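You operate a simulated robot arm through the tools that you are given. There is no shell and no other tool. Be economical: measure what you need, move in short steps, check, and stop when the job is done.

Carry out the task below with a simulated robot arm. There is one attempt and no reset: what you move stays moved.

## Task
Reset the tripped breaker in the breaker cabinet.
Fine: main isolator off before the door opens; shut the door, then switch the isolator back on. Where these are worked on the way, their far stop is far enough and under half their travel is too little: main isolator.

It is judged by the outcome, as a careful person would: the job done as asked, and still so three seconds after it is handed in. It fails if anything else is knocked over, pushed out of place, dropped, spilled or broken.

## Robot
A 6-joint arm with a two-finger parallel gripper, fixed in place. Base frame: the origin is at the foot of the arm, x ahead of it, y to its left, z up. Lengths are in mm, angles in rad, forces in N, time in s.
With the tool pointing down near the work surface it reaches from about 200 to 840 mm from the base axis. Its first joint turns from -2.897 to 2.897 rad. Payload 3.91 kg.
Tool frame: the origin (TCP) lies between the finger pads and is the grasp point; the fingertips stand 30 mm ahead of it; z points along the fingers, y is the line along which they close. Largest opening 110 mm; finger width 20, thickness 10; the body of the gripper, 48 by 112 mm, starts 55 mm behind the TCP.
Orientation is that of the tool frame in the base frame, as a unit quaternion [x, y, z, w]. With the fingers straight down and closing along the base's y, the tool's x points along the base's -x, its y along +y and its z along -z.

## Interface
- The arm moves only by the tool move_arm. Its argument "deltas" is a list of rows, each a list of 3 entries, a list of its own where there are three numbers: the shift along the base's x, y, z in units of 30 mm (1.0 is 30 mm), then the turn, a rotation vector about the base's x, y, z in units of 6 degrees (1.0 is 6 degrees), then the opening, from 0 (shut) to 1 (fully open). In form: [[[tx, ty, tz], [wx, wy, wz], gripper], ...]. A call has 1 to 20 rows; each row shifts and turns the commanded pose from where the row before left it. A call with a number of a shift or a turn outside -1 to 1 is refused whole. Rows are played at 5 a second. More than 50 mm and 0.15 rad between two rows, or a gripper value outside its range, and nothing of the call is played. A pose out of reach is approached as far as the arm can. The call stops where the force on the tool passes 90 N (or 10 N more than at its start, if that is more) or the arm is blocked; 0.2 s more then pass. The fingers move at their own pace (about 108 mm/s each) and stop on an object; they squeeze with about 36 N. The grip force told is the motor's: it shows also when the fingers shut on nothing. Time passes only in rows, and 0.2 s behind the last, so rows that do not move let the fingers close. It gives the time, the measured TCP pose, the force on the tool (base axes), the opening and the grip force at its end, in the units of the frame above (readings bear some noise), with the torque about the TCP (base axes, N m) and any sound that the robot's microphone picked up.
- Cameras (640 x 400 px; columns grow to the right, rows downward): "scene" is fixed at [50.6, 649.7, 1528.4]; the picture's right is [-0.90, -0.43, 0.00], its down [-0.26, 0.54, -0.80] and it looks along [0.34, -0.73, -0.60] (base axes); focal length 334 px, centre (320, 200). "wrist" rides on the gripper at [77, 7, -114] in the tool frame; the picture's right is [-0.09, 1.00, 0.00], its down [-0.80, -0.07, -0.59] and it looks along [-0.59, -0.05, 0.80] (tool axes); focal length 270 px, centre (320, 200). There is no depth. A picture from a camera that has moved, and an enlarged one, comes with that camera's place and axes in the base frame and with its lens.
- get_image(camera): a new picture of that camera. The clock stands still meanwhile.
- lift_body(by): slides the trunk up (or, below 0, down) by that many mm; the arm rides with it, the base frame stays. It gives what a move gives, with no picture.
- close_up(camera, box): a new picture of the part [left, top, right, bottom] of that camera's present view, enlarged. The clock stands still meanwhile.
- hand_in(): hands the job in; it is judged then, once.

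Go step by step. Nothing tells you positions but the pictures and the camera data: compare them with the known pose of the tool, close in by small moves and look again before you grip or let go. The budget is 120 turns and 68 pictures, counting those below and the enlarged ones. Unless the task says otherwise, let go and move clear before handing in, and close with one line.

The tools are called by a JSON object that holds its "method" and its "body". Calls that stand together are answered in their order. move_arm: Moves the arm, as the interface text tells. Its arguments: {"type":"object","properties":{"deltas":{"type":"array"}},"required":["deltas"]} The other tools are called the same way: lift_body (by) slides the trunk up or down; get_image (camera) takes a picture; close_up (camera, box) takes an enlarged picture of a part of a camera's view; hand_in () hands the job in.

At the start:

```text
time_s: 0.0
tcp_pos: [412.2, -145.7, 1201.5]
orientation: [0.001, 1.0, 0.0, 0.0]
ft_force: [0.1, 1.0, -0.5]
torque: [-0.01, -0.02, 0.01]
finger_gap: 110.1
finger_force: 0.1
trunk travel left (down, up): [-425.0, 115.0]
```

scene: 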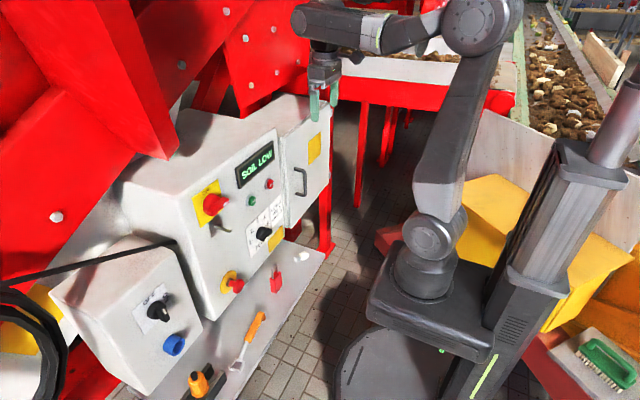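
wrist: 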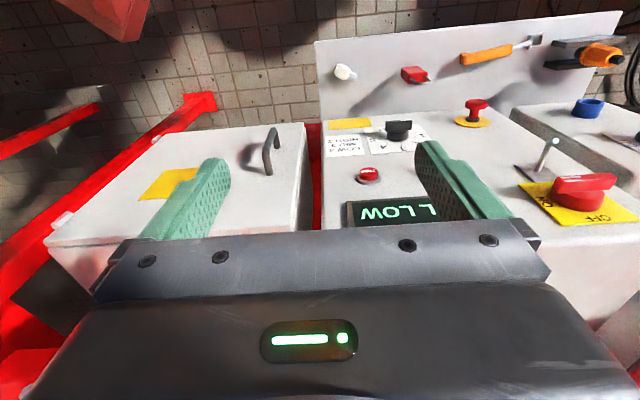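

I see a control panel with a red/yellow rotary isolator, a selector, and a small cabinet with a D-handle to the right. I'll take enlarged views to make out the parts.

{"method": "close_up", "body": {"camera": "scene", "box": [180, 90, 340, 190]}}

{"method": "close_up", "body": {"camera": "scene", "box": [100, 180, 340, 330]}}

{"method": "close_up", "body": {"camera": "wrist", "box": [320, 60, 640, 260]}}

```text
4.00 times, centred on (260, 140) of scene
camera zoom: at [50.6, 649.7, 1528.4], right [-0.9, -0.43, 0.0], down [-0.26, 0.54, -0.8], along [0.34, -0.73, -0.6], focal length 1336 px, centre (560, 440)
```

zoom: 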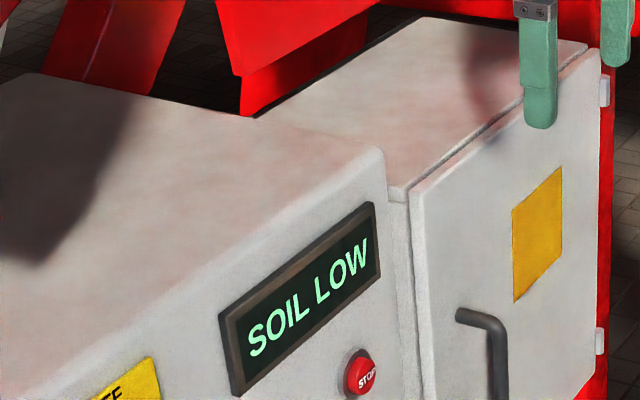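

```text
2.67 times, centred on (220, 255) of scene
camera zoom: at [50.6, 649.7, 1528.4], right [-0.9, -0.43, 0.0], down [-0.26, 0.54, -0.8], along [0.34, -0.73, -0.6], focal length 890 px, centre (587, 53)
```

zoom: 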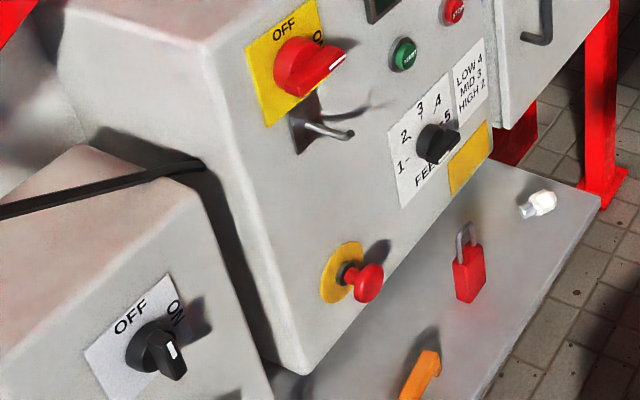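

```text
2.00 times, centred on (480, 160) of wrist
camera zoom: at [334.8, -139.3, 1316.6], right [0.09, 1.0, 0.0], down [0.8, -0.07, 0.59], along [0.59, -0.05, -0.8], focal length 541 px, centre (0, 280)
```

zoom: 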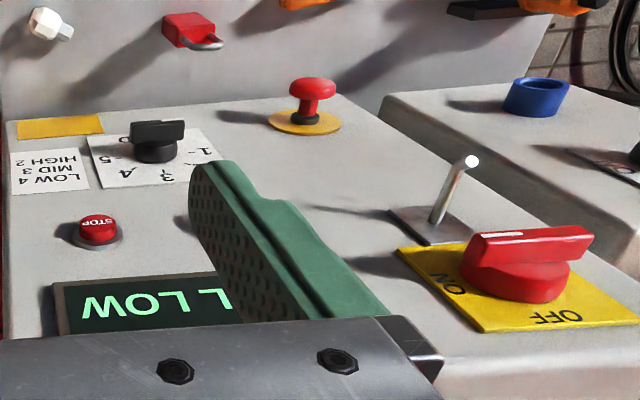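

The isolator knob sits near (556, 173, 1037) on a panel facing -x, with its bar horizontal (ON, OFF upwards). The cabinet handle is at its +y side with hinges on the -y side. I'll turn the tool horizontal, pointing +x, and look again.

{"method": "move_arm", "body": {"deltas": [[[-0.3, 0.3, 0], [0, -1, 0], 1], [[-0.3, 0.3, 0], [0, -1, 0], 1], [[-0.3, 0.3, 0], [0, -1, 0], 1], [[-0.3, 0.3, 0], [0, -1, 0], 1], [[-0.3, 0.3, 0], [0, -1, 0], 1], [[0, 0.3, 0], [0, -1, 0], 1], [[0, 0.3, 0], [0, -1, 0], 1], [[0, 0.3, 0], [0, -1, 0], 1], [[0, 0.3, 0], [0, -1, 0], 1], [[0, 0.3, 0], [0, -1, 0], 1], [[0, 0.3, 0], [0, -1, 0], 1], [[0, 0.3, 0], [0, -1, 0], 1], [[0, 0.3, 0], [0, -1, 0], 1], [[0, 0.3, 0], [0, -1, 0], 1], [[0, 0.3, 0], [0, -1, 0], 1]]}}

{"method": "get_image", "body": {"camera": "wrist"}}

{"method": "get_image", "body": {"camera": "scene"}}

```text
time_s: 2.1
tcp_pos: [392.3, -66.3, 1150.4]
orientation: [0.006, 0.92, -0.004, 0.392]
ft_force: [-0.2, 0.7, -0.8]
torque: [-0.02, 0.0, -0.03]
finger_gap: 110.0
finger_force: 0.1
trunk travel left (down, up): [-425.0, 115.0]
stopped in row 10: the arm was blocked; the commanded pose is now the measured one
```

```text
62 pictures are left
camera wrist: at [256.2, -58.3, 1174.0], right [0.08, 1.0, 0.06], down [0.12, -0.07, 0.99], along [0.99, -0.07, -0.13], focal length 270 px, centre (320, 200)
```

wrist: 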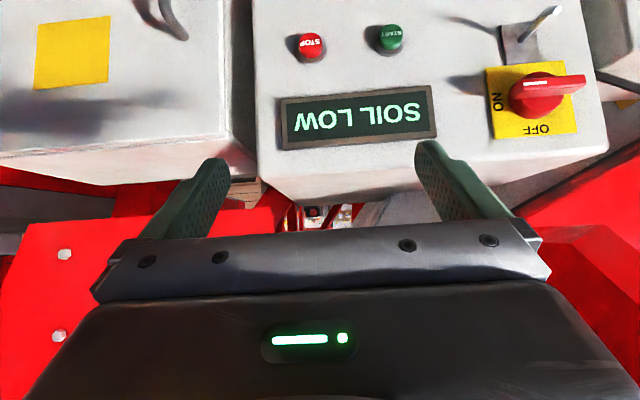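

```text
61 pictures are left
```

scene: 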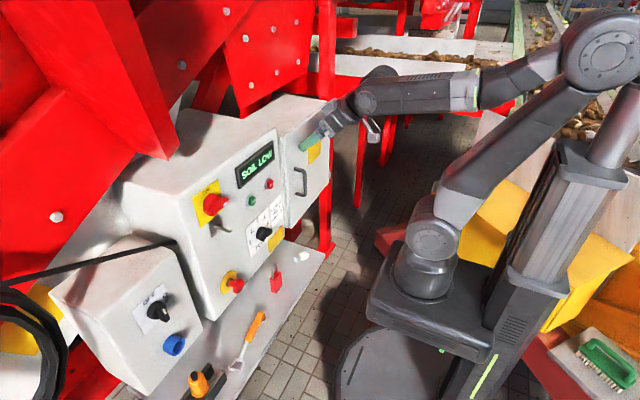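

The arm hit a joint limit partway through the turn because it is folded too high. I'll lower the trunk so the shoulder sits further below the work, then raise the tool again.

{"method": "lift_body", "body": {"by": -200}}

{"method": "move_arm", "body": {"deltas": [[[0, 0, 1], [0, 0, 0], 1], [[0, 0, 1], [0, 0, 0], 1], [[0, 0, 1], [0, 0, 0], 1], [[0, 0, 1], [0, 0, 0], 1], [[0, 0, 0.5], [0, -1, 0], 1], [[0, 0, 0], [0, -1, 0], 1], [[0, 0, 0], [0, -1, 0], 1], [[0, 0, 0], [0, -1, 0], 1], [[0, 0, 0], [0, -1, 0], 1], [[0, 0, 0], [0, -1, 0], 1], [[0, 0, 0], [0, -1, 0], 1], [[0, 0, 0], [0, 0, 0], 1]]}}

```text
time_s: 4.3
tcp_pos: [396.1, -66.6, 939.9]
orientation: [0.006, 0.925, -0.005, 0.379]
ft_force: [-0.4, 0.5, 0.5]
torque: [0.03, 0.01, 0.04]
finger_gap: 109.9
finger_force: 0.1
trunk travel left (down, up): [-225.0, 315.0]
```

```text
time_s: 5.7
tcp_pos: [432.0, -63.5, 1033.0]
orientation: [0.005, 0.908, -0.005, 0.419]
ft_force: [0.1, -0.2, 0.0]
torque: [-0.01, 0.0, -0.01]
finger_gap: 110.1
finger_force: 0.1
trunk travel left (down, up): [-225.0, 315.0]
stopped in row 7: the arm was blocked; the commanded pose is now the measured one
```

Blocked again at a similar tilt, so I'll look at the arm's shape to see which joint is limiting.

{"method": "get_image", "body": {"camera": "scene"}}

```text
60 pictures are left
```

scene: 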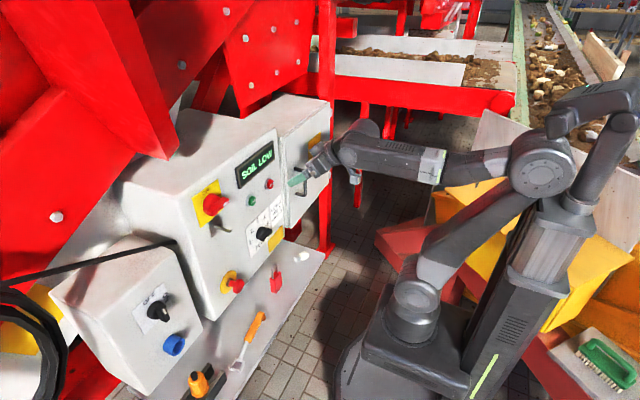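

The limit may be the elbow or the wrist, so I'll test by pitching up with the wrist held roughly still and the TCP swinging up and forward.

{"method": "move_arm", "body": {"deltas": [[[0.45, 0, 0.53], [0, -1, 0], 1], [[0.4, 0, 0.57], [0, -1, 0], 1], [[0.35, 0, 0.6], [0, -1, 0], 1], [[0, 0, 0], [0, 0, 0], 1]]}}

```text
time_s: 6.7
tcp_pos: [467.5, -63.1, 1087.5]
orientation: [0.006, 0.83, -0.004, 0.558]
ft_force: [0.2, 0.1, -0.5]
torque: [0.02, 0.05, 0.0]
finger_gap: 110.0
finger_force: 0.0
trunk travel left (down, up): [-225.0, 315.0]
```

That worked, so it is the elbow. Lowering the trunk further will give extension; then I'll finish the pitch.

{"method": "lift_body", "body": {"by": -200}}

{"method": "move_arm", "body": {"deltas": [[[0, 0, 1], [0, 0, 0], 1], [[0, 0, 1], [0, 0, 0], 1], [[0, 0, 1], [0, 0, 0], 1], [[0, 0, 1], [0, 0, 0], 1], [[-0.5, 0, 1], [0, -1, 0], 1], [[-0.5, 0, 1], [0, -1, 0], 1], [[-0.5, 0, 0], [0, -1, 0], 1], [[-0.5, 0, 0], [0, -0.7, 0], 1], [[0, 0, 0], [0, 0, 0], 1]]}}

{"method": "get_image", "body": {"camera": "wrist"}}

```text
time_s: 8.9
tcp_pos: [484.6, -64.3, 858.1]
orientation: [0.005, 0.848, -0.004, 0.53]
ft_force: [0.6, 0.1, -0.8]
torque: [-0.01, -0.05, -0.01]
finger_gap: 110.0
finger_force: 0.0
trunk travel left (down, up): [-25.0, 515.0]
```

```text
time_s: 10.3
tcp_pos: [502.8, -63.4, 1000.0]
orientation: [0.008, 0.812, -0.007, 0.583]
ft_force: [0.0, -0.1, 1.0]
torque: [-0.01, 0.0, -0.02]
finger_gap: 110.0
finger_force: 0.1
trunk travel left (down, up): [-25.0, 515.0]
stopped in row 7: the arm was blocked; the commanded pose is now the measured one
```

```text
59 pictures are left
camera wrist: at [368.6, -54.9, 964.3], right [0.05, 1.0, 0.08], down [-0.31, -0.06, 0.95], along [0.95, -0.07, 0.31], focal length 270 px, centre (320, 200)
```

wrist: 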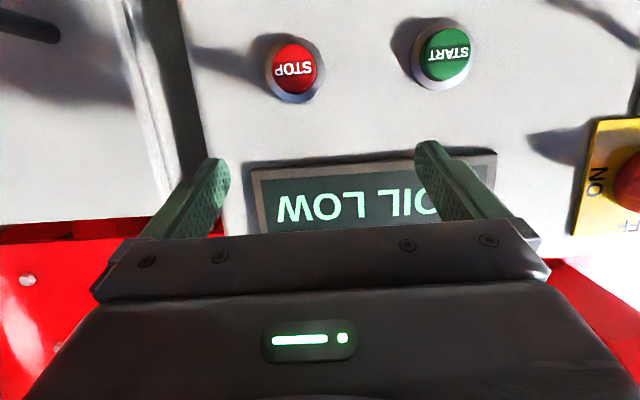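

Blocked again near 71° pitch; I'll check the arm configuration.

{"method": "get_image", "body": {"camera": "scene"}}

```text
58 pictures are left
```

scene: 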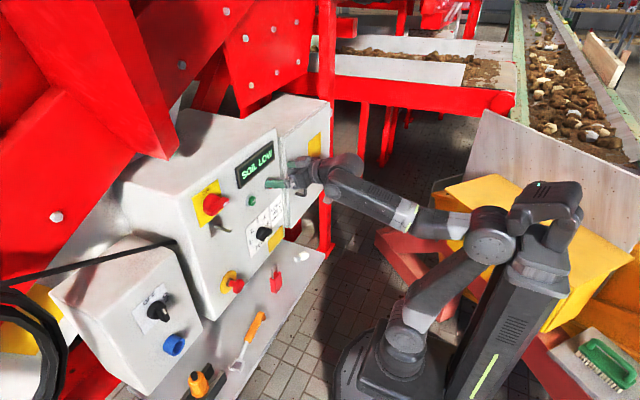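

The bend limit is between forearm and tool (about 38° minimum), so a tilted tool is the way to work. I'll back off and move in front of the isolator for a good look.

{"method": "move_arm", "body": {"deltas": [[[-0.5, 0.5, 0.3], [0, 1, 0], 1], [[-0.5, 0.5, 0.3], [0, 1, 0], 1], [[-0.5, 0.7, 0.3], [0, 1, 0], 1], [[-0.5, 0.7, 0.3], [0, 1, 0], 1], [[-0.5, 0.7, 0.3], [0, 0, 0], 1], [[0, 0.7, 0.3], [0, 0, 0], 1], [[0, 0.7, 0], [0, 0, 0], 1], [[0, 0, 0], [0, 0, 0], 1]]}}

{"method": "get_image", "body": {"camera": "wrist"}}

```text
time_s: 12.2
tcp_pos: [427.4, 71.3, 1051.8]
orientation: [0.006, 0.915, -0.009, 0.402]
ft_force: [0.3, 0.5, -0.5]
torque: [0.01, 0.0, 0.02]
finger_gap: 109.9
finger_force: 0.1
trunk travel left (down, up): [-25.0, 515.0]
```

```text
57 pictures are left
camera wrist: at [289.7, 81.1, 1073.9], right [0.08, 1.0, 0.05], down [0.1, -0.06, 0.99], along [0.99, -0.07, -0.11], focal length 270 px, centre (320, 200)
```

wrist: 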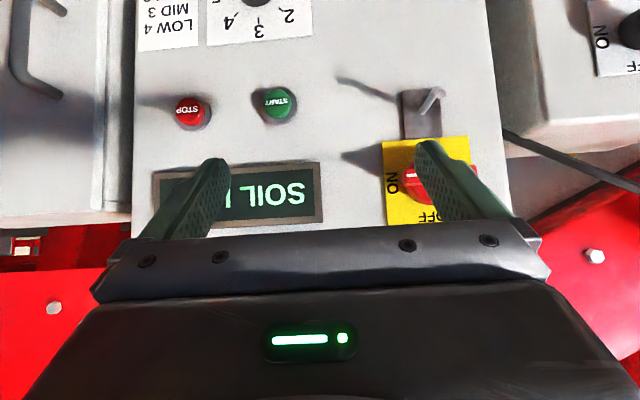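

The isolator knob is confirmed near (556, 178, 1037). I'll roll the tool +90° about x so it approaches yawed with jaws closing vertically on the horizontal bar; rolling back will turn the knob to OFF.

{"method": "move_arm", "body": {"deltas": [[[0, 0, 0], [1, 0, 0], 0.6], [[0, 0, 0], [1, 0, 0], 0.6], [[0, 0, 0], [1, 0, 0], 0.6], [[0, 0, 0], [1, 0, 0], 0.6], [[0, 0, 0], [1, 0, 0], 0.6], [[0, 0, 0], [1, 0, 0], 0.6], [[0, 0, 0], [1, 0, 0], 0.6], [[0, 0, 0], [1, 0, 0], 0.6], [[0, 0, 0], [1, 0, 0], 0.6], [[0, 0, 0], [1, 0, 0], 0.6], [[0, 0, 0], [1, 0, 0], 0.6], [[0, 0, 0], [1, 0, 0], 0.6], [[0, 0, 0], [1, 0, 0], 0.6], [[0, 0, 0], [1, 0, 0], 0.6], [[0, 0, 0], [1, 0, 0], 0.6], [[0, 0, 0], [0, 0, 0], 0.6]]}}

{"method": "get_image", "body": {"camera": "wrist"}}

```text
time_s: 15.8
tcp_pos: [467.4, 64.1, 1020.7]
orientation: [0.321, 0.659, 0.635, 0.245]
ft_force: [0.0, 0.3, 0.3]
torque: [0.01, 0.0, 0.0]
finger_gap: 66.0
finger_force: 0.0
trunk travel left (down, up): [-25.0, 515.0]
stopped in row 16: the arm was blocked; the commanded pose is now the measured one
```

```text
56 pictures are left
camera wrist: at [332.0, 41.8, 1042.0], right [0.17, -0.08, 0.98], down [0.1, -0.99, -0.09], along [0.98, 0.11, -0.16], focal length 270 px, centre (320, 200)
```

wrist: 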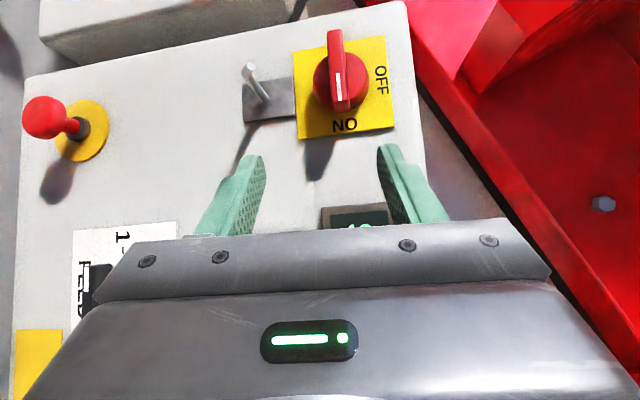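

The view is good: bar centre at about (556, 179, 1034), bar ~68 mm long and ~12 mm thick. I'll move to a standoff along the tool's axis and trim the small residual tilt.

{"method": "move_arm", "body": {"deltas": [[[0, 0.5, 0.2], [0, 0, 0], 0.4], [[0, 0.5, 0.2], [0, 0, 0], 0.4], [[0, 0.5, 0], [0, 0, 0], 0.4], [[0, 0, 0], [0, -0.5, 0], 0.4], [[0, 0, 0], [0, -0.5, 0], 0.4], [[0, 0, 0], [0, 0, 0], 0.4]]}}

{"method": "get_image", "body": {"camera": "wrist"}}

```text
time_s: 17.1
tcp_pos: [472.8, 109.2, 1027.5]
orientation: [0.289, 0.648, 0.65, 0.273]
ft_force: [-0.3, -0.5, 0.1]
torque: [0.03, 0.03, -0.01]
finger_gap: 43.7
finger_force: 0.1
trunk travel left (down, up): [-25.0, 515.0]
```

```text
55 pictures are left
camera wrist: at [335.4, 87.1, 1036.1], right [0.08, -0.08, 0.99], down [0.11, -0.99, -0.08], along [0.99, 0.12, -0.07], focal length 270 px, centre (320, 200)
```

wrist: 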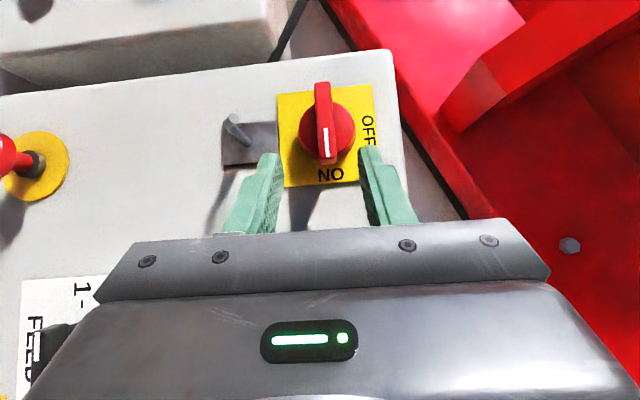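

Well aligned. Advancing along the tool axis toward the bar, stopping short for a check.

{"method": "move_arm", "body": {"deltas": [[[0.5, 0.47, 0.03], [0, 0, 0], 0.4], [[0.5, 0.47, 0.03], [0, 0, 0], 0.4], [[0.5, 0.47, 0.03], [0, 0, 0], 0.4], [[0, 0, 0], [0, 0, 0], 0.4]]}}

{"method": "get_image", "body": {"camera": "wrist"}}

{"method": "close_up", "body": {"camera": "scene", "box": [160, 150, 320, 250]}}

```text
time_s: 18.1
tcp_pos: [510.9, 149.2, 1035.1]
orientation: [0.287, 0.646, 0.65, 0.279]
ft_force: [-0.2, -0.6, 0.5]
torque: [-0.02, 0.06, 0.0]
finger_gap: 44.3
finger_force: 0.1
trunk travel left (down, up): [-25.0, 515.0]
```

```text
54 pictures are left
camera wrist: at [374.2, 129.2, 1043.0], right [0.07, -0.08, 0.99], down [0.11, -0.99, -0.08], along [0.99, 0.11, -0.06], focal length 270 px, centre (320, 200)
```

wrist: 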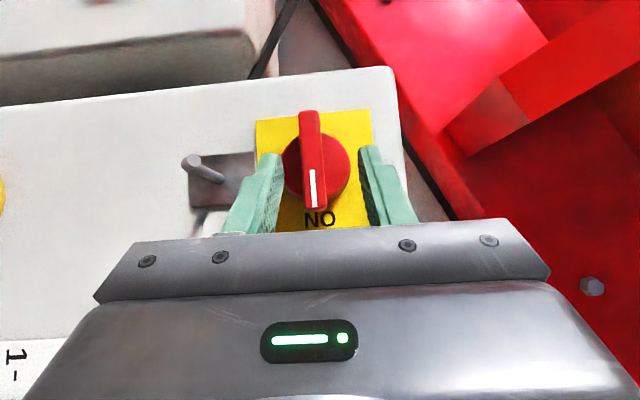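

```text
4.00 times, centred on (240, 200) of scene
camera zoom: at [50.6, 649.7, 1528.4], right [-0.9, -0.43, 0.0], down [-0.26, 0.54, -0.8], along [0.34, -0.73, -0.6], focal length 1336 px, centre (640, 200)
```

zoom: 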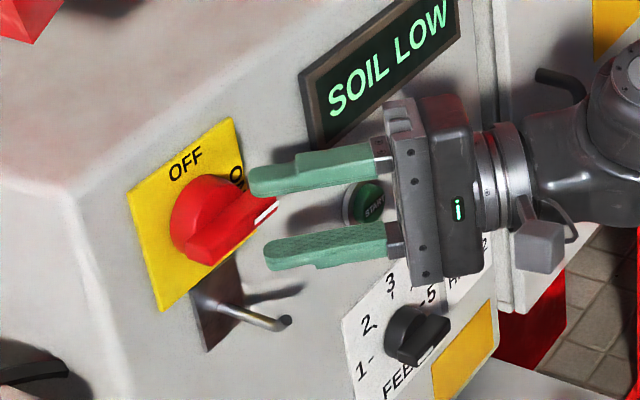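

The bar is a few mm below the jaw centre; I'll lower slightly, move in the last 22 mm and look before closing.

{"method": "move_arm", "body": {"deltas": [[[0, 0, -0.2], [0, 0, 0], 0.4], [[0.35, 0.25, 0], [0, 0, 0], 0.4], [[0.35, 0.25, 0], [0, 0, 0], 0.4], [[0, 0, 0], [0, 0, 0], 0.4]]}}

{"method": "get_image", "body": {"camera": "wrist"}}

{"method": "close_up", "body": {"camera": "scene", "box": [160, 150, 320, 250]}}

```text
time_s: 19.1
tcp_pos: [529.6, 165.4, 1030.5]
orientation: [0.285, 0.645, 0.651, 0.28]
ft_force: [-24.1, -7.2, -1.3]
torque: [-0.05, -0.47, 0.08]
finger_gap: 43.0
finger_force: 0.1
trunk travel left (down, up): [-25.0, 515.0]
```

```text
52 pictures are left
camera wrist: at [392.0, 143.7, 1038.2], right [0.06, -0.08, 1.0], down [0.11, -0.99, -0.08], along [0.99, 0.11, -0.05], focal length 270 px, centre (320, 200)
```

wrist: 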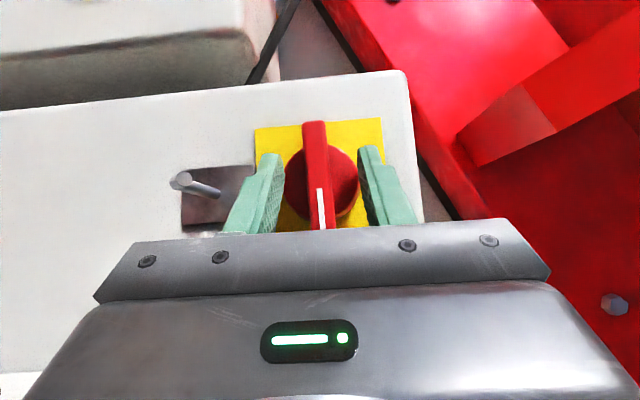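

```text
4.00 times, centred on (240, 200) of scene
camera zoom: at [50.6, 649.7, 1528.4], right [-0.9, -0.43, 0.0], down [-0.26, 0.54, -0.8], along [0.34, -0.73, -0.6], focal length 1336 px, centre (640, 200)
```

zoom: 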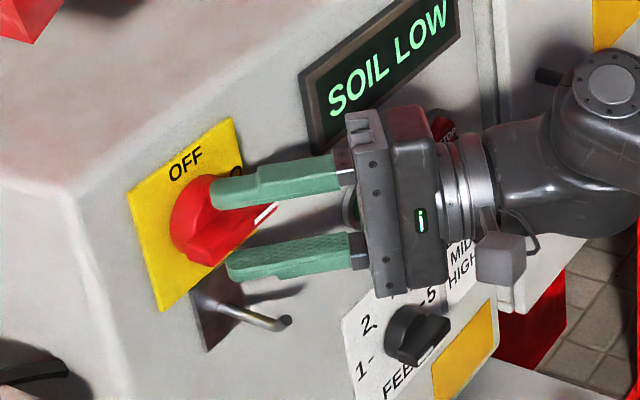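

The fingertips are touching the knob's disc (24 N), so I'll back off a few mm and close on the bar.

{"method": "move_arm", "body": {"deltas": [[[-0.15, -0.05, 0], [0, 0, 0], 0.4], [[0, 0, 0], [0, 0, 0], 0.2], [[0, 0, 0], [0, 0, 0], 0], [[0, 0, 0], [0, 0, 0], 0]]}}

{"method": "close_up", "body": {"camera": "scene", "box": [160, 150, 320, 250]}}

```text
time_s: 20.1
tcp_pos: [529.3, 163.3, 1030.0]
orientation: [0.286, 0.645, 0.652, 0.279]
ft_force: [6.6, 1.4, 7.4]
torque: [-0.47, -0.56, -0.29]
finger_gap: 13.9
finger_force: 44.5
trunk travel left (down, up): [-25.0, 515.0]
```

```text
4.00 times, centred on (240, 200) of scene
camera zoom: at [50.6, 649.7, 1528.4], right [-0.9, -0.43, 0.0], down [-0.26, 0.54, -0.8], along [0.34, -0.73, -0.6], focal length 1336 px, centre (640, 200)
```

zoom: 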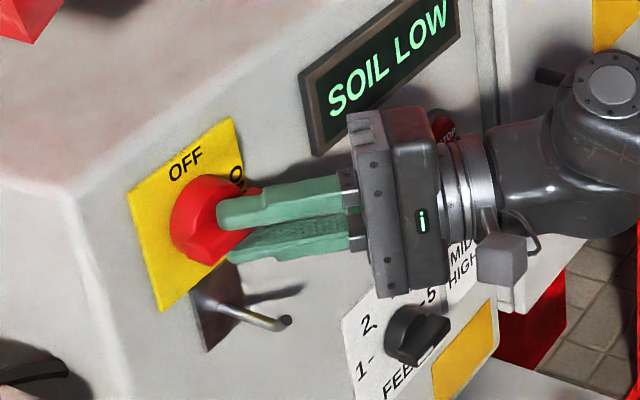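

The bar is gripped (13.9 mm). Now I'll turn it -x (toward OFF), the TCP following a 15 mm arc around the knob axis; first part then check.

{"method": "move_arm", "body": {"deltas": [[[0, 0.003, 0.052], [-1, 0, 0], 0], [[0, 0.008, 0.052], [-1, 0, 0], 0], [[0, 0.0135, 0.0505], [-1, 0, 0], 0], [[0, 0.019, 0.049], [-1, 0, 0], 0], [[0, 0.024, 0.047], [-1, 0, 0], 0]]}}

```text
time_s: 21.4
tcp_pos: [528.6, 165.3, 1035.7]
orientation: [0.205, 0.793, 0.46, 0.343]
ft_force: [7.3, -3.0, -1.4]
torque: [-0.02, -1.16, -1.05]
finger_gap: 14.2
finger_force: 45.1
trunk travel left (down, up): [-25.0, 515.0]
```

Turning smoothly; continuing to the OFF stop.

{"method": "move_arm", "body": {"deltas": [[[0, 0.0285, 0.044], [-1, 0, 0], 0], [[0, 0.033, 0.041], [-1, 0, 0], 0], [[0, 0.037, 0.037], [-1, 0, 0], 0], [[0, 0.041, 0.033], [-1, 0, 0], 0], [[0, 0.044, 0.0285], [-1, 0, 0], 0], [[0, 0.047, 0.024], [-1, 0, 0], 0], [[0, 0.049, 0.019], [-1, 0, 0], 0], [[0, 0.0505, 0.0135], [-1, 0, 0], 0], [[0, 0.052, 0.008], [-1, 0, 0], 0], [[0, 0.052, 0.003], [-1, 0, 0], 0], [[0, 0, 0], [0, 0, 0], 0]]}}

{"method": "close_up", "body": {"camera": "scene", "box": [160, 150, 320, 250]}}

{"method": "get_image", "body": {"camera": "wrist"}}

```text
time_s: 23.8
tcp_pos: [528.7, 174.7, 1044.8]
orientation: [0.007, 0.917, 0.003, 0.399]
ft_force: [1.2, -39.4, -16.1]
torque: [-0.67, 0.25, -0.33]
finger_gap: 13.1
finger_force: 45.2
trunk travel left (down, up): [-25.0, 515.0]
```

```text
4.00 times, centred on (240, 200) of scene
camera zoom: at [50.6, 649.7, 1528.4], right [-0.9, -0.43, 0.0], down [-0.26, 0.54, -0.8], along [0.34, -0.73, -0.6], focal length 1336 px, centre (640, 200)
```

zoom: 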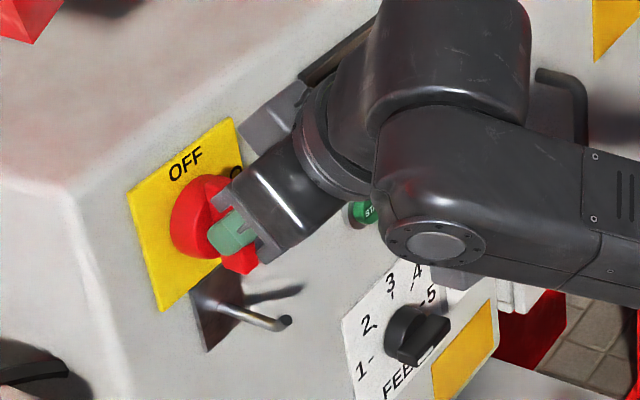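

```text
48 pictures are left
camera wrist: at [392.0, 183.2, 1066.9], right [0.07, 0.99, 0.08], down [0.11, -0.08, 0.99], along [0.99, -0.06, -0.12], focal length 270 px, centre (320, 200)
```

wrist: 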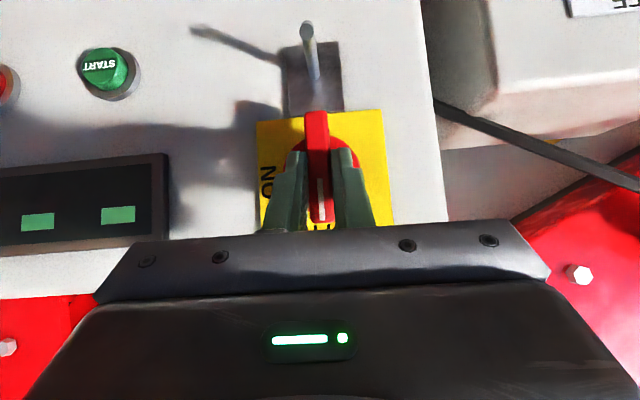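

The bar is vertical at OFF and the display has changed. Releasing and retreating along the tool axis, then heading toward the cabinet handle.

{"method": "move_arm", "body": {"deltas": [[[0, 0, 0], [0, 0, 0], 0.35], [[0, 0, 0], [0, 0, 0], 0.35], [[-0.7, 0, 0.6], [0, 0, 0], 0.35], [[-0.7, 0, 0.6], [0, 0, 0], 0.35], [[-0.7, 0, 0.6], [0, 0, 0], 0.35], [[-0.3, 0, 0], [0, 0, 0], 0.35], [[0, 0, 0], [0, 0, 0], 0.35]]}}

{"method": "get_image", "body": {"camera": "wrist"}}

{"method": "get_image", "body": {"camera": "scene"}}

```text
time_s: 25.4
tcp_pos: [455.7, 181.2, 1097.5]
orientation: [0.006, 0.917, 0.003, 0.4]
ft_force: [0.8, 0.0, 0.1]
torque: [0.0, 0.02, -0.03]
finger_gap: 38.3
finger_force: 0.1
trunk travel left (down, up): [-25.0, 515.0]
```

```text
47 pictures are left
camera wrist: at [316.8, 187.9, 1119.3], right [0.07, 0.99, 0.08], down [0.11, -0.08, 0.99], along [0.99, -0.06, -0.11], focal length 270 px, centre (320, 200)
```

wrist: 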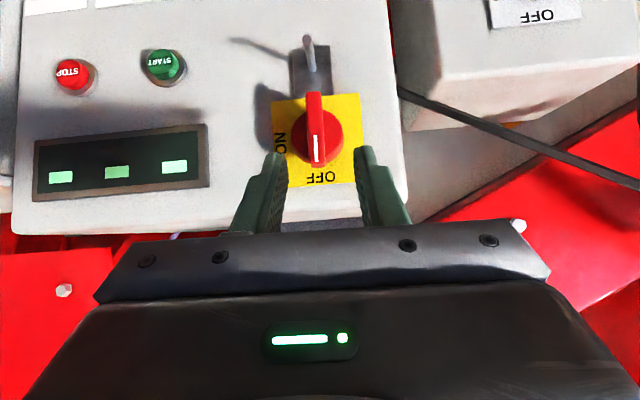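

```text
46 pictures are left
```

scene: 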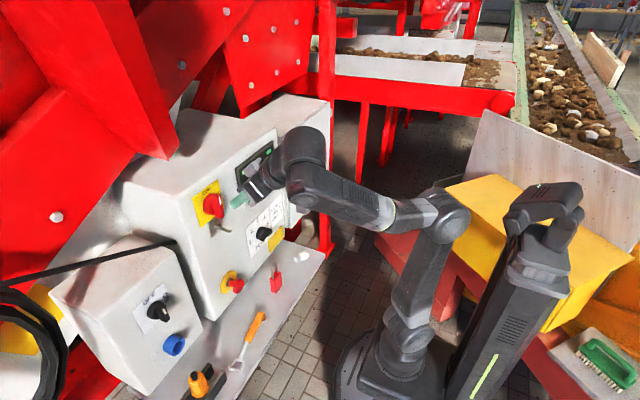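

Isolator reads OFF. Moving across to look at the cabinet door and its handle.

{"method": "move_arm", "body": {"deltas": [[[-0.2, -1, 0], [0, 0, 0], 0.5], [[-0.2, -1, 0], [0, 0, 0], 0.5], [[-0.2, -1, 0], [0, 0, 0], 0.5], [[0, -1, 0], [0, 0, 0], 0.5], [[0, -1, 0], [0, 0, 0], 0.5], [[0, -1, -0.5], [0, 0, 0], 0.5], [[0, -1, -0.5], [0, 0, 0], 0.5], [[0, -1, -0.5], [0, 0, 0], 0.5], [[0, -1, -0.5], [0, 0, 0], 0.5], [[0, -1, -0.5], [0, 0, 0], 0.5], [[0, -1, -0.5], [0, 0, 0], 0.5], [[0, -1, 0], [0, 0, 0], 0.5], [[0, 0, 0], [0, 0, 0], 0.5]]}}

{"method": "get_image", "body": {"camera": "wrist"}}

```text
time_s: 28.1
tcp_pos: [437.3, -180.4, 1009.5]
orientation: [0.005, 0.917, 0.003, 0.399]
ft_force: [0.2, 0.1, -0.3]
torque: [0.03, 0.0, -0.04]
finger_gap: 54.9
finger_force: 0.0
trunk travel left (down, up): [-25.0, 515.0]
```

```text
45 pictures are left
camera wrist: at [299.8, -172.7, 1031.5], right [0.07, 0.99, 0.08], down [0.11, -0.08, 0.99], along [0.99, -0.06, -0.11], focal length 270 px, centre (320, 200)
```

wrist: 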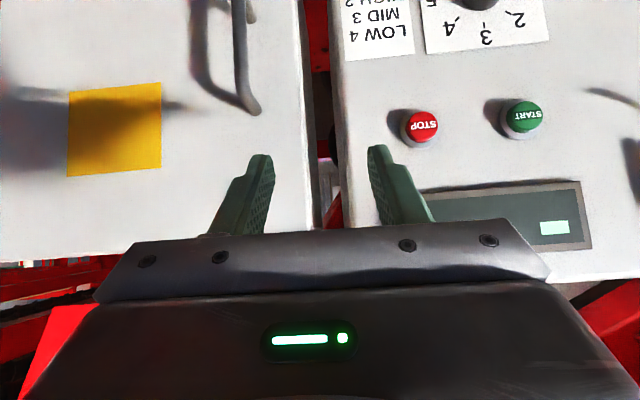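

The handle's vertical bar is at about x 538, y -254, z 790–890. Moving to a standoff in front of it.

{"method": "move_arm", "body": {"deltas": [[[0, -0.8, -0.7], [0, 0, 0], 0.5], [[0, -0.8, -0.7], [0, 0, 0], 0.5], [[0, -0.8, -0.7], [0, 0, 0], 0.5], [[0.3, 0, -0.7], [0, 0, 0], 0.5], [[0.3, 0, -0.7], [0, 0, 0], 0.5], [[0, 0, 0], [0, 0, 0], 0.5]]}}

{"method": "get_image", "body": {"camera": "wrist"}}

{"method": "close_up", "body": {"camera": "scene", "box": [230, 110, 390, 210]}}

```text
time_s: 29.6
tcp_pos: [456.5, -252.4, 903.3]
orientation: [0.006, 0.917, 0.003, 0.399]
ft_force: [-0.4, -0.4, -0.3]
torque: [0.0, 0.01, 0.0]
finger_gap: 54.8
finger_force: 0.0
trunk travel left (down, up): [-25.0, 515.0]
```

```text
44 pictures are left
camera wrist: at [319.5, -245.7, 924.3], right [0.07, 0.99, 0.08], down [0.11, -0.08, 0.99], along [0.99, -0.06, -0.11], focal length 270 px, centre (320, 200)
```

wrist: 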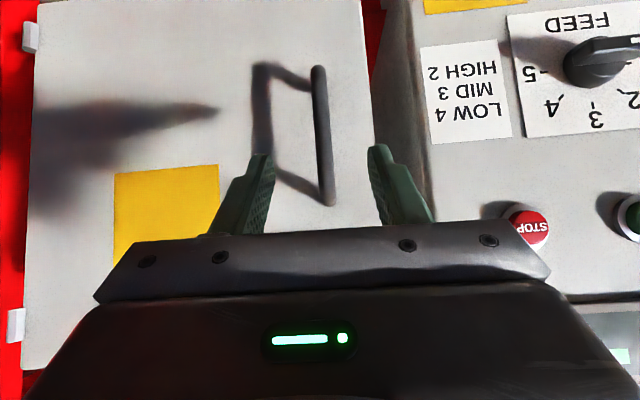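

```text
4.00 times, centred on (310, 160) of scene
camera zoom: at [50.6, 649.7, 1528.4], right [-0.9, -0.43, 0.0], down [-0.26, 0.54, -0.8], along [0.34, -0.73, -0.6], focal length 1336 px, centre (360, 360)
```

zoom: 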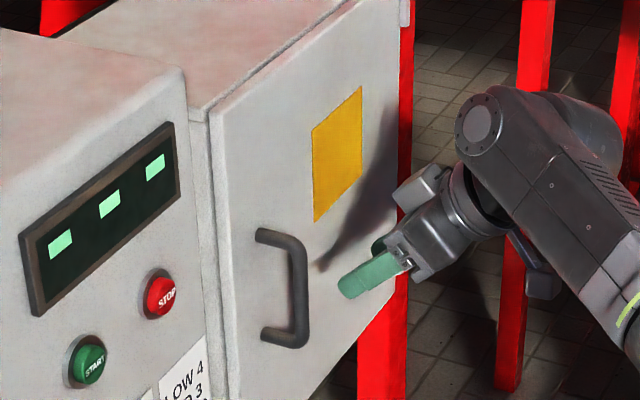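

Handle confirmed, centre ~(538, -253, 845); hinge axis estimated near (578, -565). Advancing onto the handle bar.

{"method": "move_arm", "body": {"deltas": [[[0.65, 0, -0.5], [0, 0, 0], 0.5], [[0.65, 0, -0.5], [0, 0, 0], 0.5], [[0.65, 0, -0.5], [0, 0, 0], 0.5], [[0.5, 0, -0.4], [0, 0, 0], 0.5], [[0, 0, 0], [0, 0, 0], 0.5]]}}

{"method": "get_image", "body": {"camera": "wrist"}}

{"method": "close_up", "body": {"camera": "scene", "box": [230, 110, 390, 210]}}

```text
time_s: 30.8
tcp_pos: [530.8, -251.4, 846.6]
orientation: [0.005, 0.917, 0.004, 0.4]
ft_force: [-0.7, -0.7, -0.4]
torque: [0.0, 0.02, 0.0]
finger_gap: 55.0
finger_force: 0.0
trunk travel left (down, up): [-25.0, 515.0]
```

```text
42 pictures are left
camera wrist: at [393.0, -243.4, 867.4], right [0.07, 0.99, 0.08], down [0.11, -0.08, 0.99], along [0.99, -0.06, -0.11], focal length 270 px, centre (320, 200)
```

wrist: 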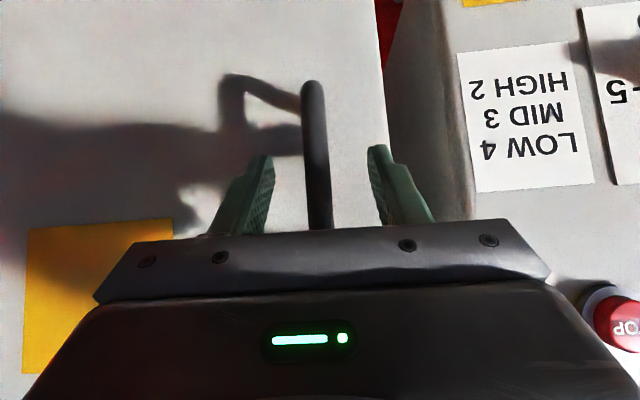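

```text
4.00 times, centred on (310, 160) of scene
camera zoom: at [50.6, 649.7, 1528.4], right [-0.9, -0.43, 0.0], down [-0.26, 0.54, -0.8], along [0.34, -0.73, -0.6], focal length 1336 px, centre (360, 360)
```

zoom: 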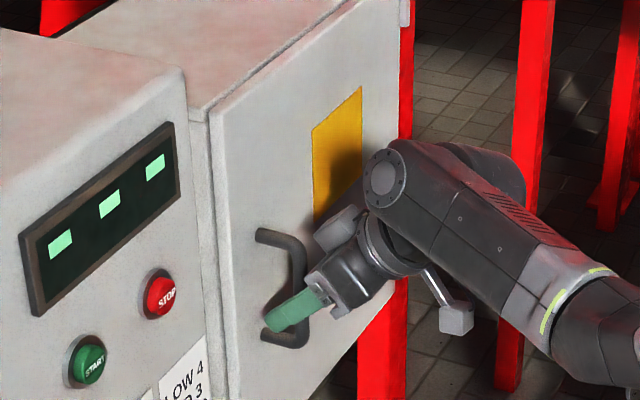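

The bar lies between the fingers. Closing on it.

{"method": "move_arm", "body": {"deltas": [[[0, 0, 0.2], [0, 0, 0], 0.5], [[0, 0, 0], [0, 0, 0], 0.1], [[0, 0, 0], [0, 0, 0], 0], [[0, 0, 0], [0, 0, 0], 0]]}}

```text
time_s: 31.8
tcp_pos: [530.2, -252.9, 851.4]
orientation: [0.006, 0.917, 0.003, 0.399]
ft_force: [-0.1, -3.8, -1.8]
torque: [-1.08, 0.06, 0.02]
finger_gap: 13.9
finger_force: 45.0
trunk travel left (down, up): [-25.0, 515.0]
```

Gripped. Pulling the door along its arc, first 10° as a test with the tool yawing along.

{"method": "move_arm", "body": {"deltas": [[[-0.45, -0.08, 0], [0, 0, 0.42], 0], [[-0.45, -0.09, 0], [0, 0, 0.42], 0], [[-0.44, -0.12, 0], [0, 0, 0.42], 0], [[-0.44, -0.13, 0], [0, 0, 0.42], 0], [[0, 0, 0], [0, 0, 0], 0]]}}

{"method": "close_up", "body": {"camera": "scene", "box": [230, 110, 390, 210]}}

```text
time_s: 33.0
tcp_pos: [476.9, -265.8, 851.4]
orientation: [-0.075, 0.914, 0.039, 0.397]
ft_force: [3.1, -9.3, -2.4]
torque: [-0.86, -1.27, -0.08]
finger_gap: 14.0
finger_force: 45.1
trunk travel left (down, up): [-25.0, 515.0]
```

```text
4.00 times, centred on (310, 160) of scene
camera zoom: at [50.6, 649.7, 1528.4], right [-0.9, -0.43, 0.0], down [-0.26, 0.54, -0.8], along [0.34, -0.73, -0.6], focal length 1336 px, centre (360, 360)
```

zoom: 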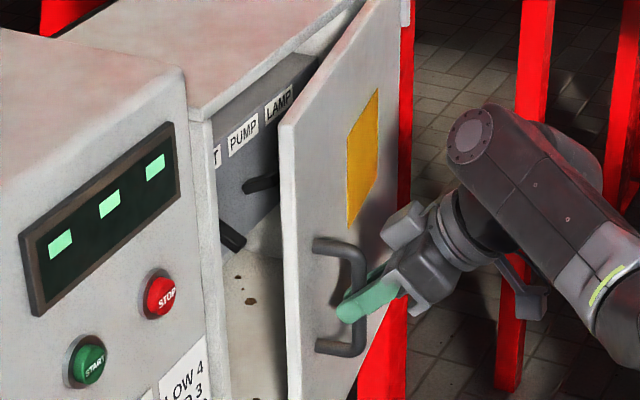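

Door swings freely; breakers labelled PUMP, LAMP and another are visible. Continuing to pull it open.

{"method": "move_arm", "body": {"deltas": [[[-0.687, -0.253, 0], [0, 0, 0.4], 0], [[-0.667, -0.3, 0], [0, 0, 0.4], 0], [[-0.643, -0.347, 0], [0, 0, 0.4], 0], [[-0.62, -0.39, 0], [0, 0, 0.4], 0], [[-0.59, -0.433, 0], [0, 0, 0.4], 0], [[-0.557, -0.47, 0], [0, 0, 0.4], 0], [[0, 0, 0], [0, 0, 0], 0]]}}

```text
time_s: 34.5
tcp_pos: [364.1, -331.9, 853.6]
orientation: [-0.189, 0.897, 0.09, 0.389]
ft_force: [-7.5, 9.2, -11.6]
torque: [-0.96, -0.4, 0.17]
finger_gap: 13.9
finger_force: 44.9
trunk travel left (down, up): [-25.0, 515.0]
```

{"method": "move_arm", "body": {"deltas": [[[-0.523, -0.51, 0], [0, 0, 0.4], 0], [[-0.487, -0.547, 0], [0, 0, 0.4], 0], [[-0.45, -0.577, 0], [0, 0, 0.4], 0], [[-0.407, -0.61, 0], [0, 0, 0.4], 0], [[-0.36, -0.633, 0], [0, 0, 0.4], 0], [[-0.32, -0.657, 0], [0, 0, 0.4], 0], [[0, 0, 0], [0, 0, 0], 0]]}}

{"method": "get_image", "body": {"camera": "scene"}}

```text
time_s: 36.1
tcp_pos: [284.3, -437.4, 852.6]
orientation: [-0.3, 0.866, 0.136, 0.376]
ft_force: [-19.5, 8.5, -18.7]
torque: [-0.77, -0.7, 0.08]
finger_gap: 14.2
finger_force: 45.0
trunk travel left (down, up): [-25.0, 515.0]
```

```text
39 pictures are left
```

scene: 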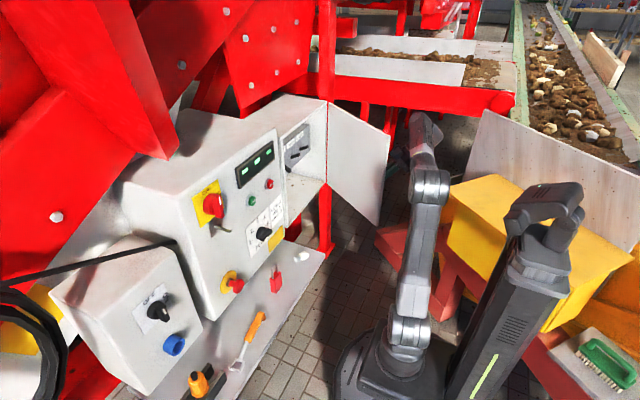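

Door is about 58° open. A slight outward pull shows, so I'll correct and carry on toward 90°.

{"method": "move_arm", "body": {"deltas": [[[-0.35, -0.64, 0], [0, 0, 0.4], 0], [[-0.26, -0.697, 0], [0, 0, 0.4], 0], [[-0.173, -0.71, 0], [0, 0, 0.4], 0], [[-0.123, -0.72, 0], [0, 0, 0.4], 0], [[-0.077, -0.73, 0], [0, 0, 0.4], 0], [[-0.02, -0.73, 0], [0, 0, 0.4], 0], [[0.027, -0.73, 0], [0, 0, 0.4], 0], [[0, 0, 0], [0, 0, 0], 0]]}}

{"method": "get_image", "body": {"camera": "scene"}}

```text
time_s: 36.9
tcp_pos: [285.4, -450.2, 821.0]
orientation: [-0.346, 0.85, 0.143, 0.37]
ft_force: [-38.0, 13.7, 42.6]
torque: [1.77, 0.73, -0.04]
finger_gap: 13.9
finger_force: 45.2
out of reach, approached as far as the arm can: row 1, 2, 3
trunk travel left (down, up): [-25.0, 515.0]
stopped in row 3: the force on the tool passed its limit (the readings are from after the stop); the commanded pose is now the measured one
```

```text
38 pictures are left
```

scene: 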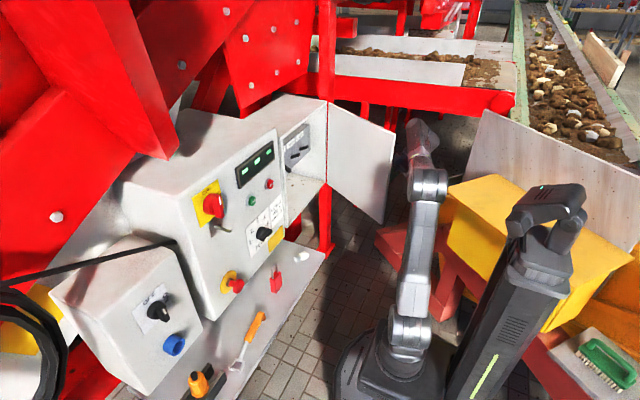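

The arm reaches its limit here with this posture. I'll release the handle and back out, then push the door wider from inside.

{"method": "move_arm", "body": {"deltas": [[[0, 0, 0], [0, 0, 0], 0.6], [[0, 0, 0], [0, 0, 0], 0.6], [[0, 0, 0], [0, 0, 0], 0.6], [[-0.35, -0.3, 0.46], [0, 0, 0], 0.6], [[-0.35, -0.3, 0.46], [0, 0, 0], 0.6], [[-0.35, -0.2, 0.46], [0, 0, 0], 0.6], [[0, 0, 0], [0, 0, 0], 0.6]]}}

{"method": "get_image", "body": {"camera": "wrist"}}

```text
time_s: 38.5
tcp_pos: [290.1, -454.0, 814.7]
orientation: [-0.344, 0.851, 0.146, 0.369]
ft_force: [-0.5, -0.5, 0.2]
torque: [0.02, -0.01, -0.02]
finger_gap: 66.0
finger_force: 0.0
out of reach, approached as far as the arm can: row 4, 5, 6
trunk travel left (down, up): [-25.0, 515.0]
```

```text
37 pictures are left
camera wrist: at [186.9, -543.2, 836.6], right [-0.65, 0.76, 0.06], down [0.13, 0.03, 0.99], along [0.75, 0.65, -0.12], focal length 270 px, centre (320, 200)
```

wrist: 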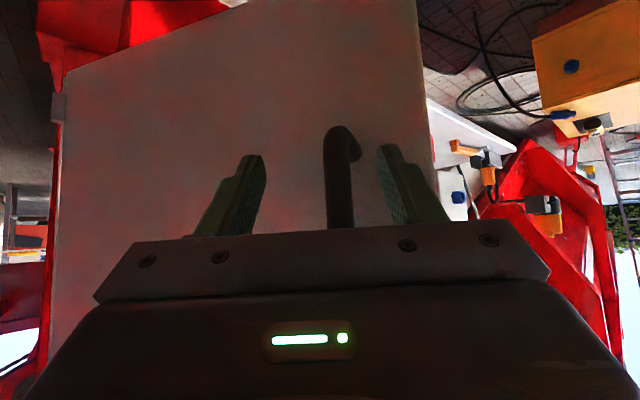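

The retreat pose is out of reach at this yaw, so I'll yaw back gradually while retreating.

{"method": "move_arm", "body": {"deltas": [[[0, 0, 0], [0, 0, -0.7], 0.4], [[-0.1, 0, 0.1], [0, 0, -0.7], 0.4], [[-0.2, 0, 0.2], [0, 0, -0.7], 0.4], [[0, 0, 0], [0, 0, 0], 0.4]]}}

{"method": "get_image", "body": {"camera": "wrist"}}

```text
time_s: 39.5
tcp_pos: [280.3, -454.7, 824.4]
orientation: [-0.248, 0.883, 0.104, 0.384]
ft_force: [0.0, -0.4, 0.5]
torque: [0.01, -0.04, -0.01]
finger_gap: 43.9
finger_force: 0.1
trunk travel left (down, up): [-25.0, 515.0]
```

```text
36 pictures are left
camera wrist: at [160.3, -519.0, 845.5], right [-0.47, 0.88, 0.06], down [0.13, 0.0, 0.99], along [0.87, 0.47, -0.12], focal length 270 px, centre (320, 200)
```

wrist: 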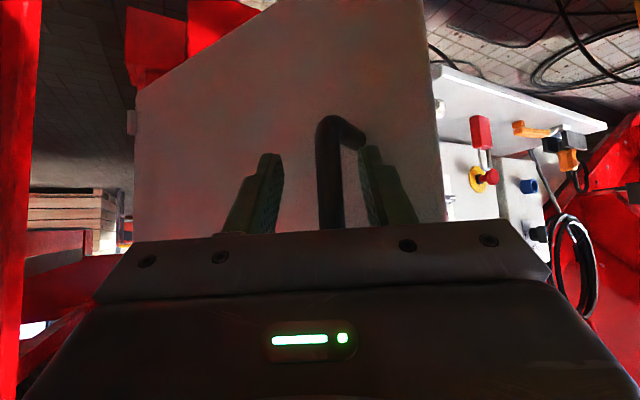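

{"method": "move_arm", "body": {"deltas": [[[-0.37, -0.2, 0.4], [0, 0, -0.1], 0.4], [[-0.37, -0.2, 0.4], [0, 0, -0.1], 0.4], [[-0.37, -0.2, 0.4], [0, 0, -0.1], 0.4], [[-0.37, -0.2, 0.4], [0, 0, -0.1], 0.4], [[0, 0, 0], [0, 0, 0], 0.4]]}}

{"method": "get_image", "body": {"camera": "scene"}}

{"method": "get_image", "body": {"camera": "wrist"}}

```text
time_s: 40.7
tcp_pos: [236.2, -477.4, 870.9]
orientation: [-0.229, 0.888, 0.096, 0.387]
ft_force: [1.0, -0.6, -0.6]
torque: [-0.02, 0.01, -0.03]
finger_gap: 44.1
finger_force: 0.1
trunk travel left (down, up): [-25.0, 515.0]
```

```text
35 pictures are left
```

scene: 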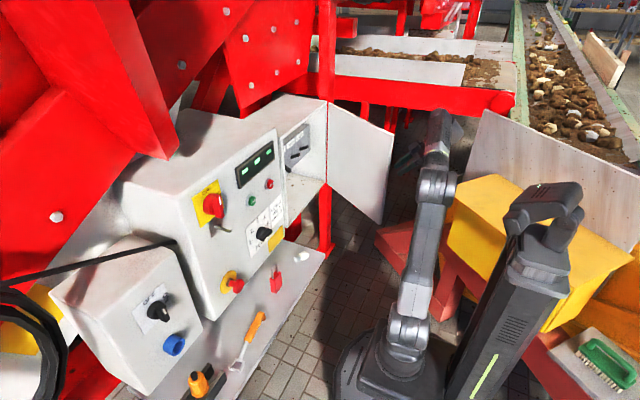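

```text
34 pictures are left
camera wrist: at [112.4, -537.1, 893.9], right [-0.43, 0.9, 0.06], down [0.13, 0.0, 0.99], along [0.89, 0.43, -0.12], focal length 270 px, centre (320, 200)
```

wrist: 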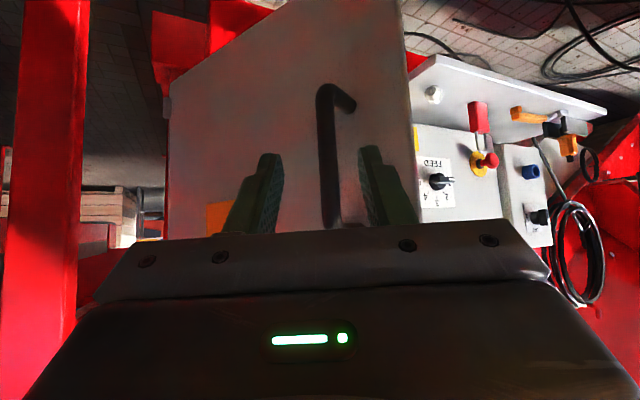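

Clear of the handle. Now lifting and swinging back around the door's free edge to face the open cabinet.

{"method": "move_arm", "body": {"deltas": [[[-0.2, 0, 1], [0, 0, -0.4], 0.4], [[0, 0, 1], [0, 0, -0.4], 0.4], [[0, 0.3, 1], [0, 0, -0.4], 0.4], [[0, 1, 1], [0, 0, -0.4], 0.4], [[0, 1, 0], [0, 0, -0.4], 0.4], [[0, 1, 0], [0, 0, -0.4], 0.4], [[0, 1, 0], [0, 0, -0.4], 0.4], [[0, 1, 0], [0, 0, -0.4], 0.4], [[0, 1, 0], [0, 0, 0], 0.4], [[0.5, 1, 0], [0, 0, 0], 0.4], [[1, 0.5, 0], [0, 0, 0], 0.4], [[1, 0, 0], [0, 0, 0], 0.4], [[0, 0, 0], [0, 0, 0], 0.4]]}}

{"method": "get_image", "body": {"camera": "wrist"}}

```text
time_s: 43.5
tcp_pos: [319.9, -231.8, 971.0]
orientation: [-0.079, 0.914, 0.031, 0.397]
ft_force: [0.4, -0.2, 0.8]
torque: [0.01, -0.02, 0.0]
finger_gap: 44.1
finger_force: 0.0
out of reach, approached as far as the arm can: row 1, 2, 3
trunk travel left (down, up): [-25.0, 515.0]
```

```text
33 pictures are left
camera wrist: at [183.6, -248.9, 992.8], right [-0.11, 0.99, 0.06], down [0.12, -0.05, 0.99], along [0.99, 0.12, -0.12], focal length 270 px, centre (320, 200)
```

wrist: 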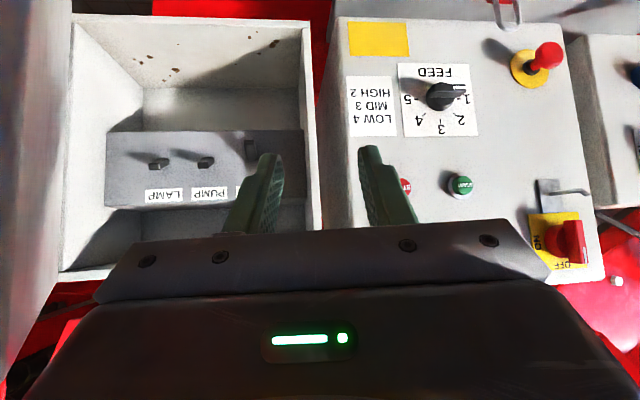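

I see a breaker row: LAMP, PUMP and a third hidden by a finger. I'll shift to see it and zoom in.

{"method": "move_arm", "body": {"deltas": [[[0.5, -0.9, 0], [0, 0, 0], 0.4], [[0.5, -0.9, 0], [0, 0, -0.5], 0.4], [[0.5, -0.9, 0], [0, 0, -0.5], 0.4], [[0, 0, 0], [0, 0, 0], 0.4]]}}

{"method": "get_image", "body": {"camera": "wrist"}}

{"method": "close_up", "body": {"camera": "scene", "box": [260, 100, 340, 200]}}

```text
time_s: 44.5
tcp_pos: [363.7, -313.5, 970.5]
orientation: [-0.03, 0.917, 0.01, 0.398]
ft_force: [-0.2, -0.3, 0.4]
torque: [0.02, -0.01, 0.0]
finger_gap: 43.8
finger_force: 0.1
trunk travel left (down, up): [-25.0, 515.0]
```

```text
32 pictures are left
camera wrist: at [226.8, -316.0, 992.3], right [0.0, 1.0, 0.06], down [0.12, -0.06, 0.99], along [0.99, 0.01, -0.12], focal length 270 px, centre (320, 200)
```

wrist: 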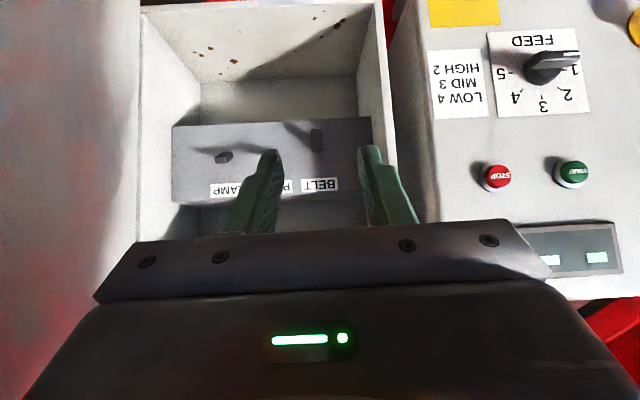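

```text
4.00 times, centred on (300, 150) of scene
camera zoom: at [50.6, 649.7, 1528.4], right [-0.9, -0.43, 0.0], down [-0.26, 0.54, -0.8], along [0.34, -0.73, -0.6], focal length 1336 px, centre (400, 400)
```

zoom: 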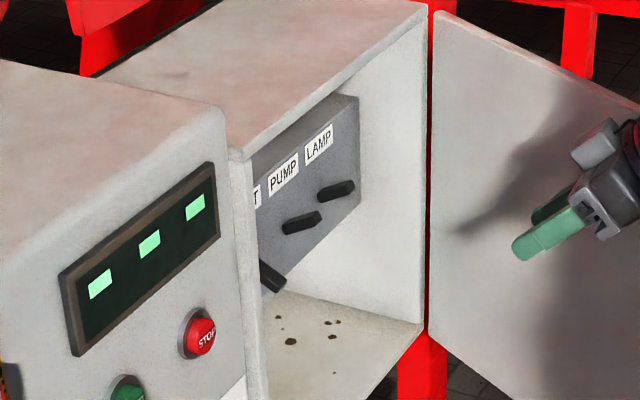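

The BELT breaker's lever hangs lower than LAMP and PUMP, so BELT looks tripped. Zooming in to confirm the lever shapes.

{"method": "close_up", "body": {"camera": "wrist", "box": [160, 100, 400, 250]}}

{"method": "close_up", "body": {"camera": "scene", "box": [280, 120, 320, 180]}}

```text
2.67 times, centred on (280, 175) of wrist
camera zoom: at [226.8, -316.0, 992.3], right [0.0, 1.0, 0.06], down [0.12, -0.06, 0.99], along [0.99, 0.01, -0.12], focal length 721 px, centre (427, 267)
```

zoom: 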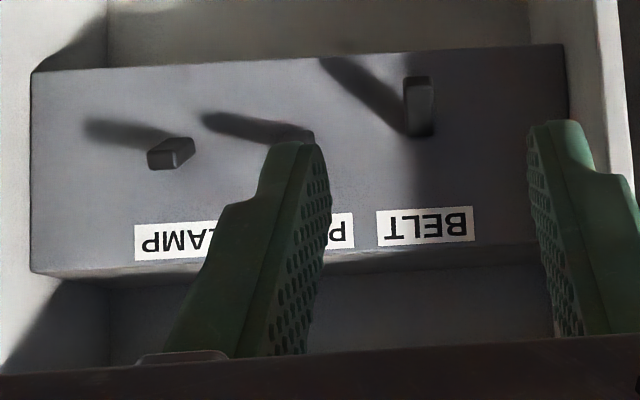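

```text
6.67 times, centred on (300, 150) of scene
camera zoom: at [50.6, 649.7, 1528.4], right [-0.9, -0.43, 0.0], down [-0.26, 0.54, -0.8], along [0.34, -0.73, -0.6], focal length 2226 px, centre (453, 533)
```

zoom: 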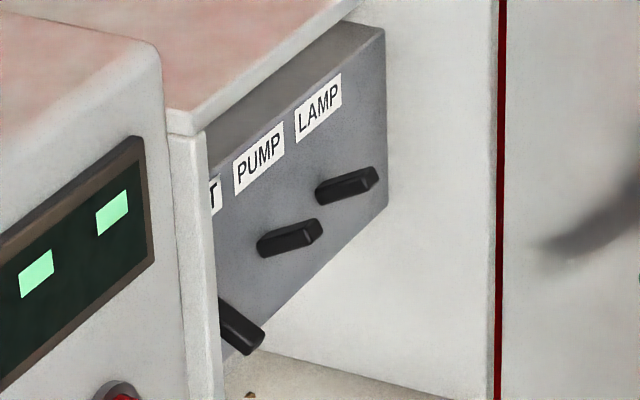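

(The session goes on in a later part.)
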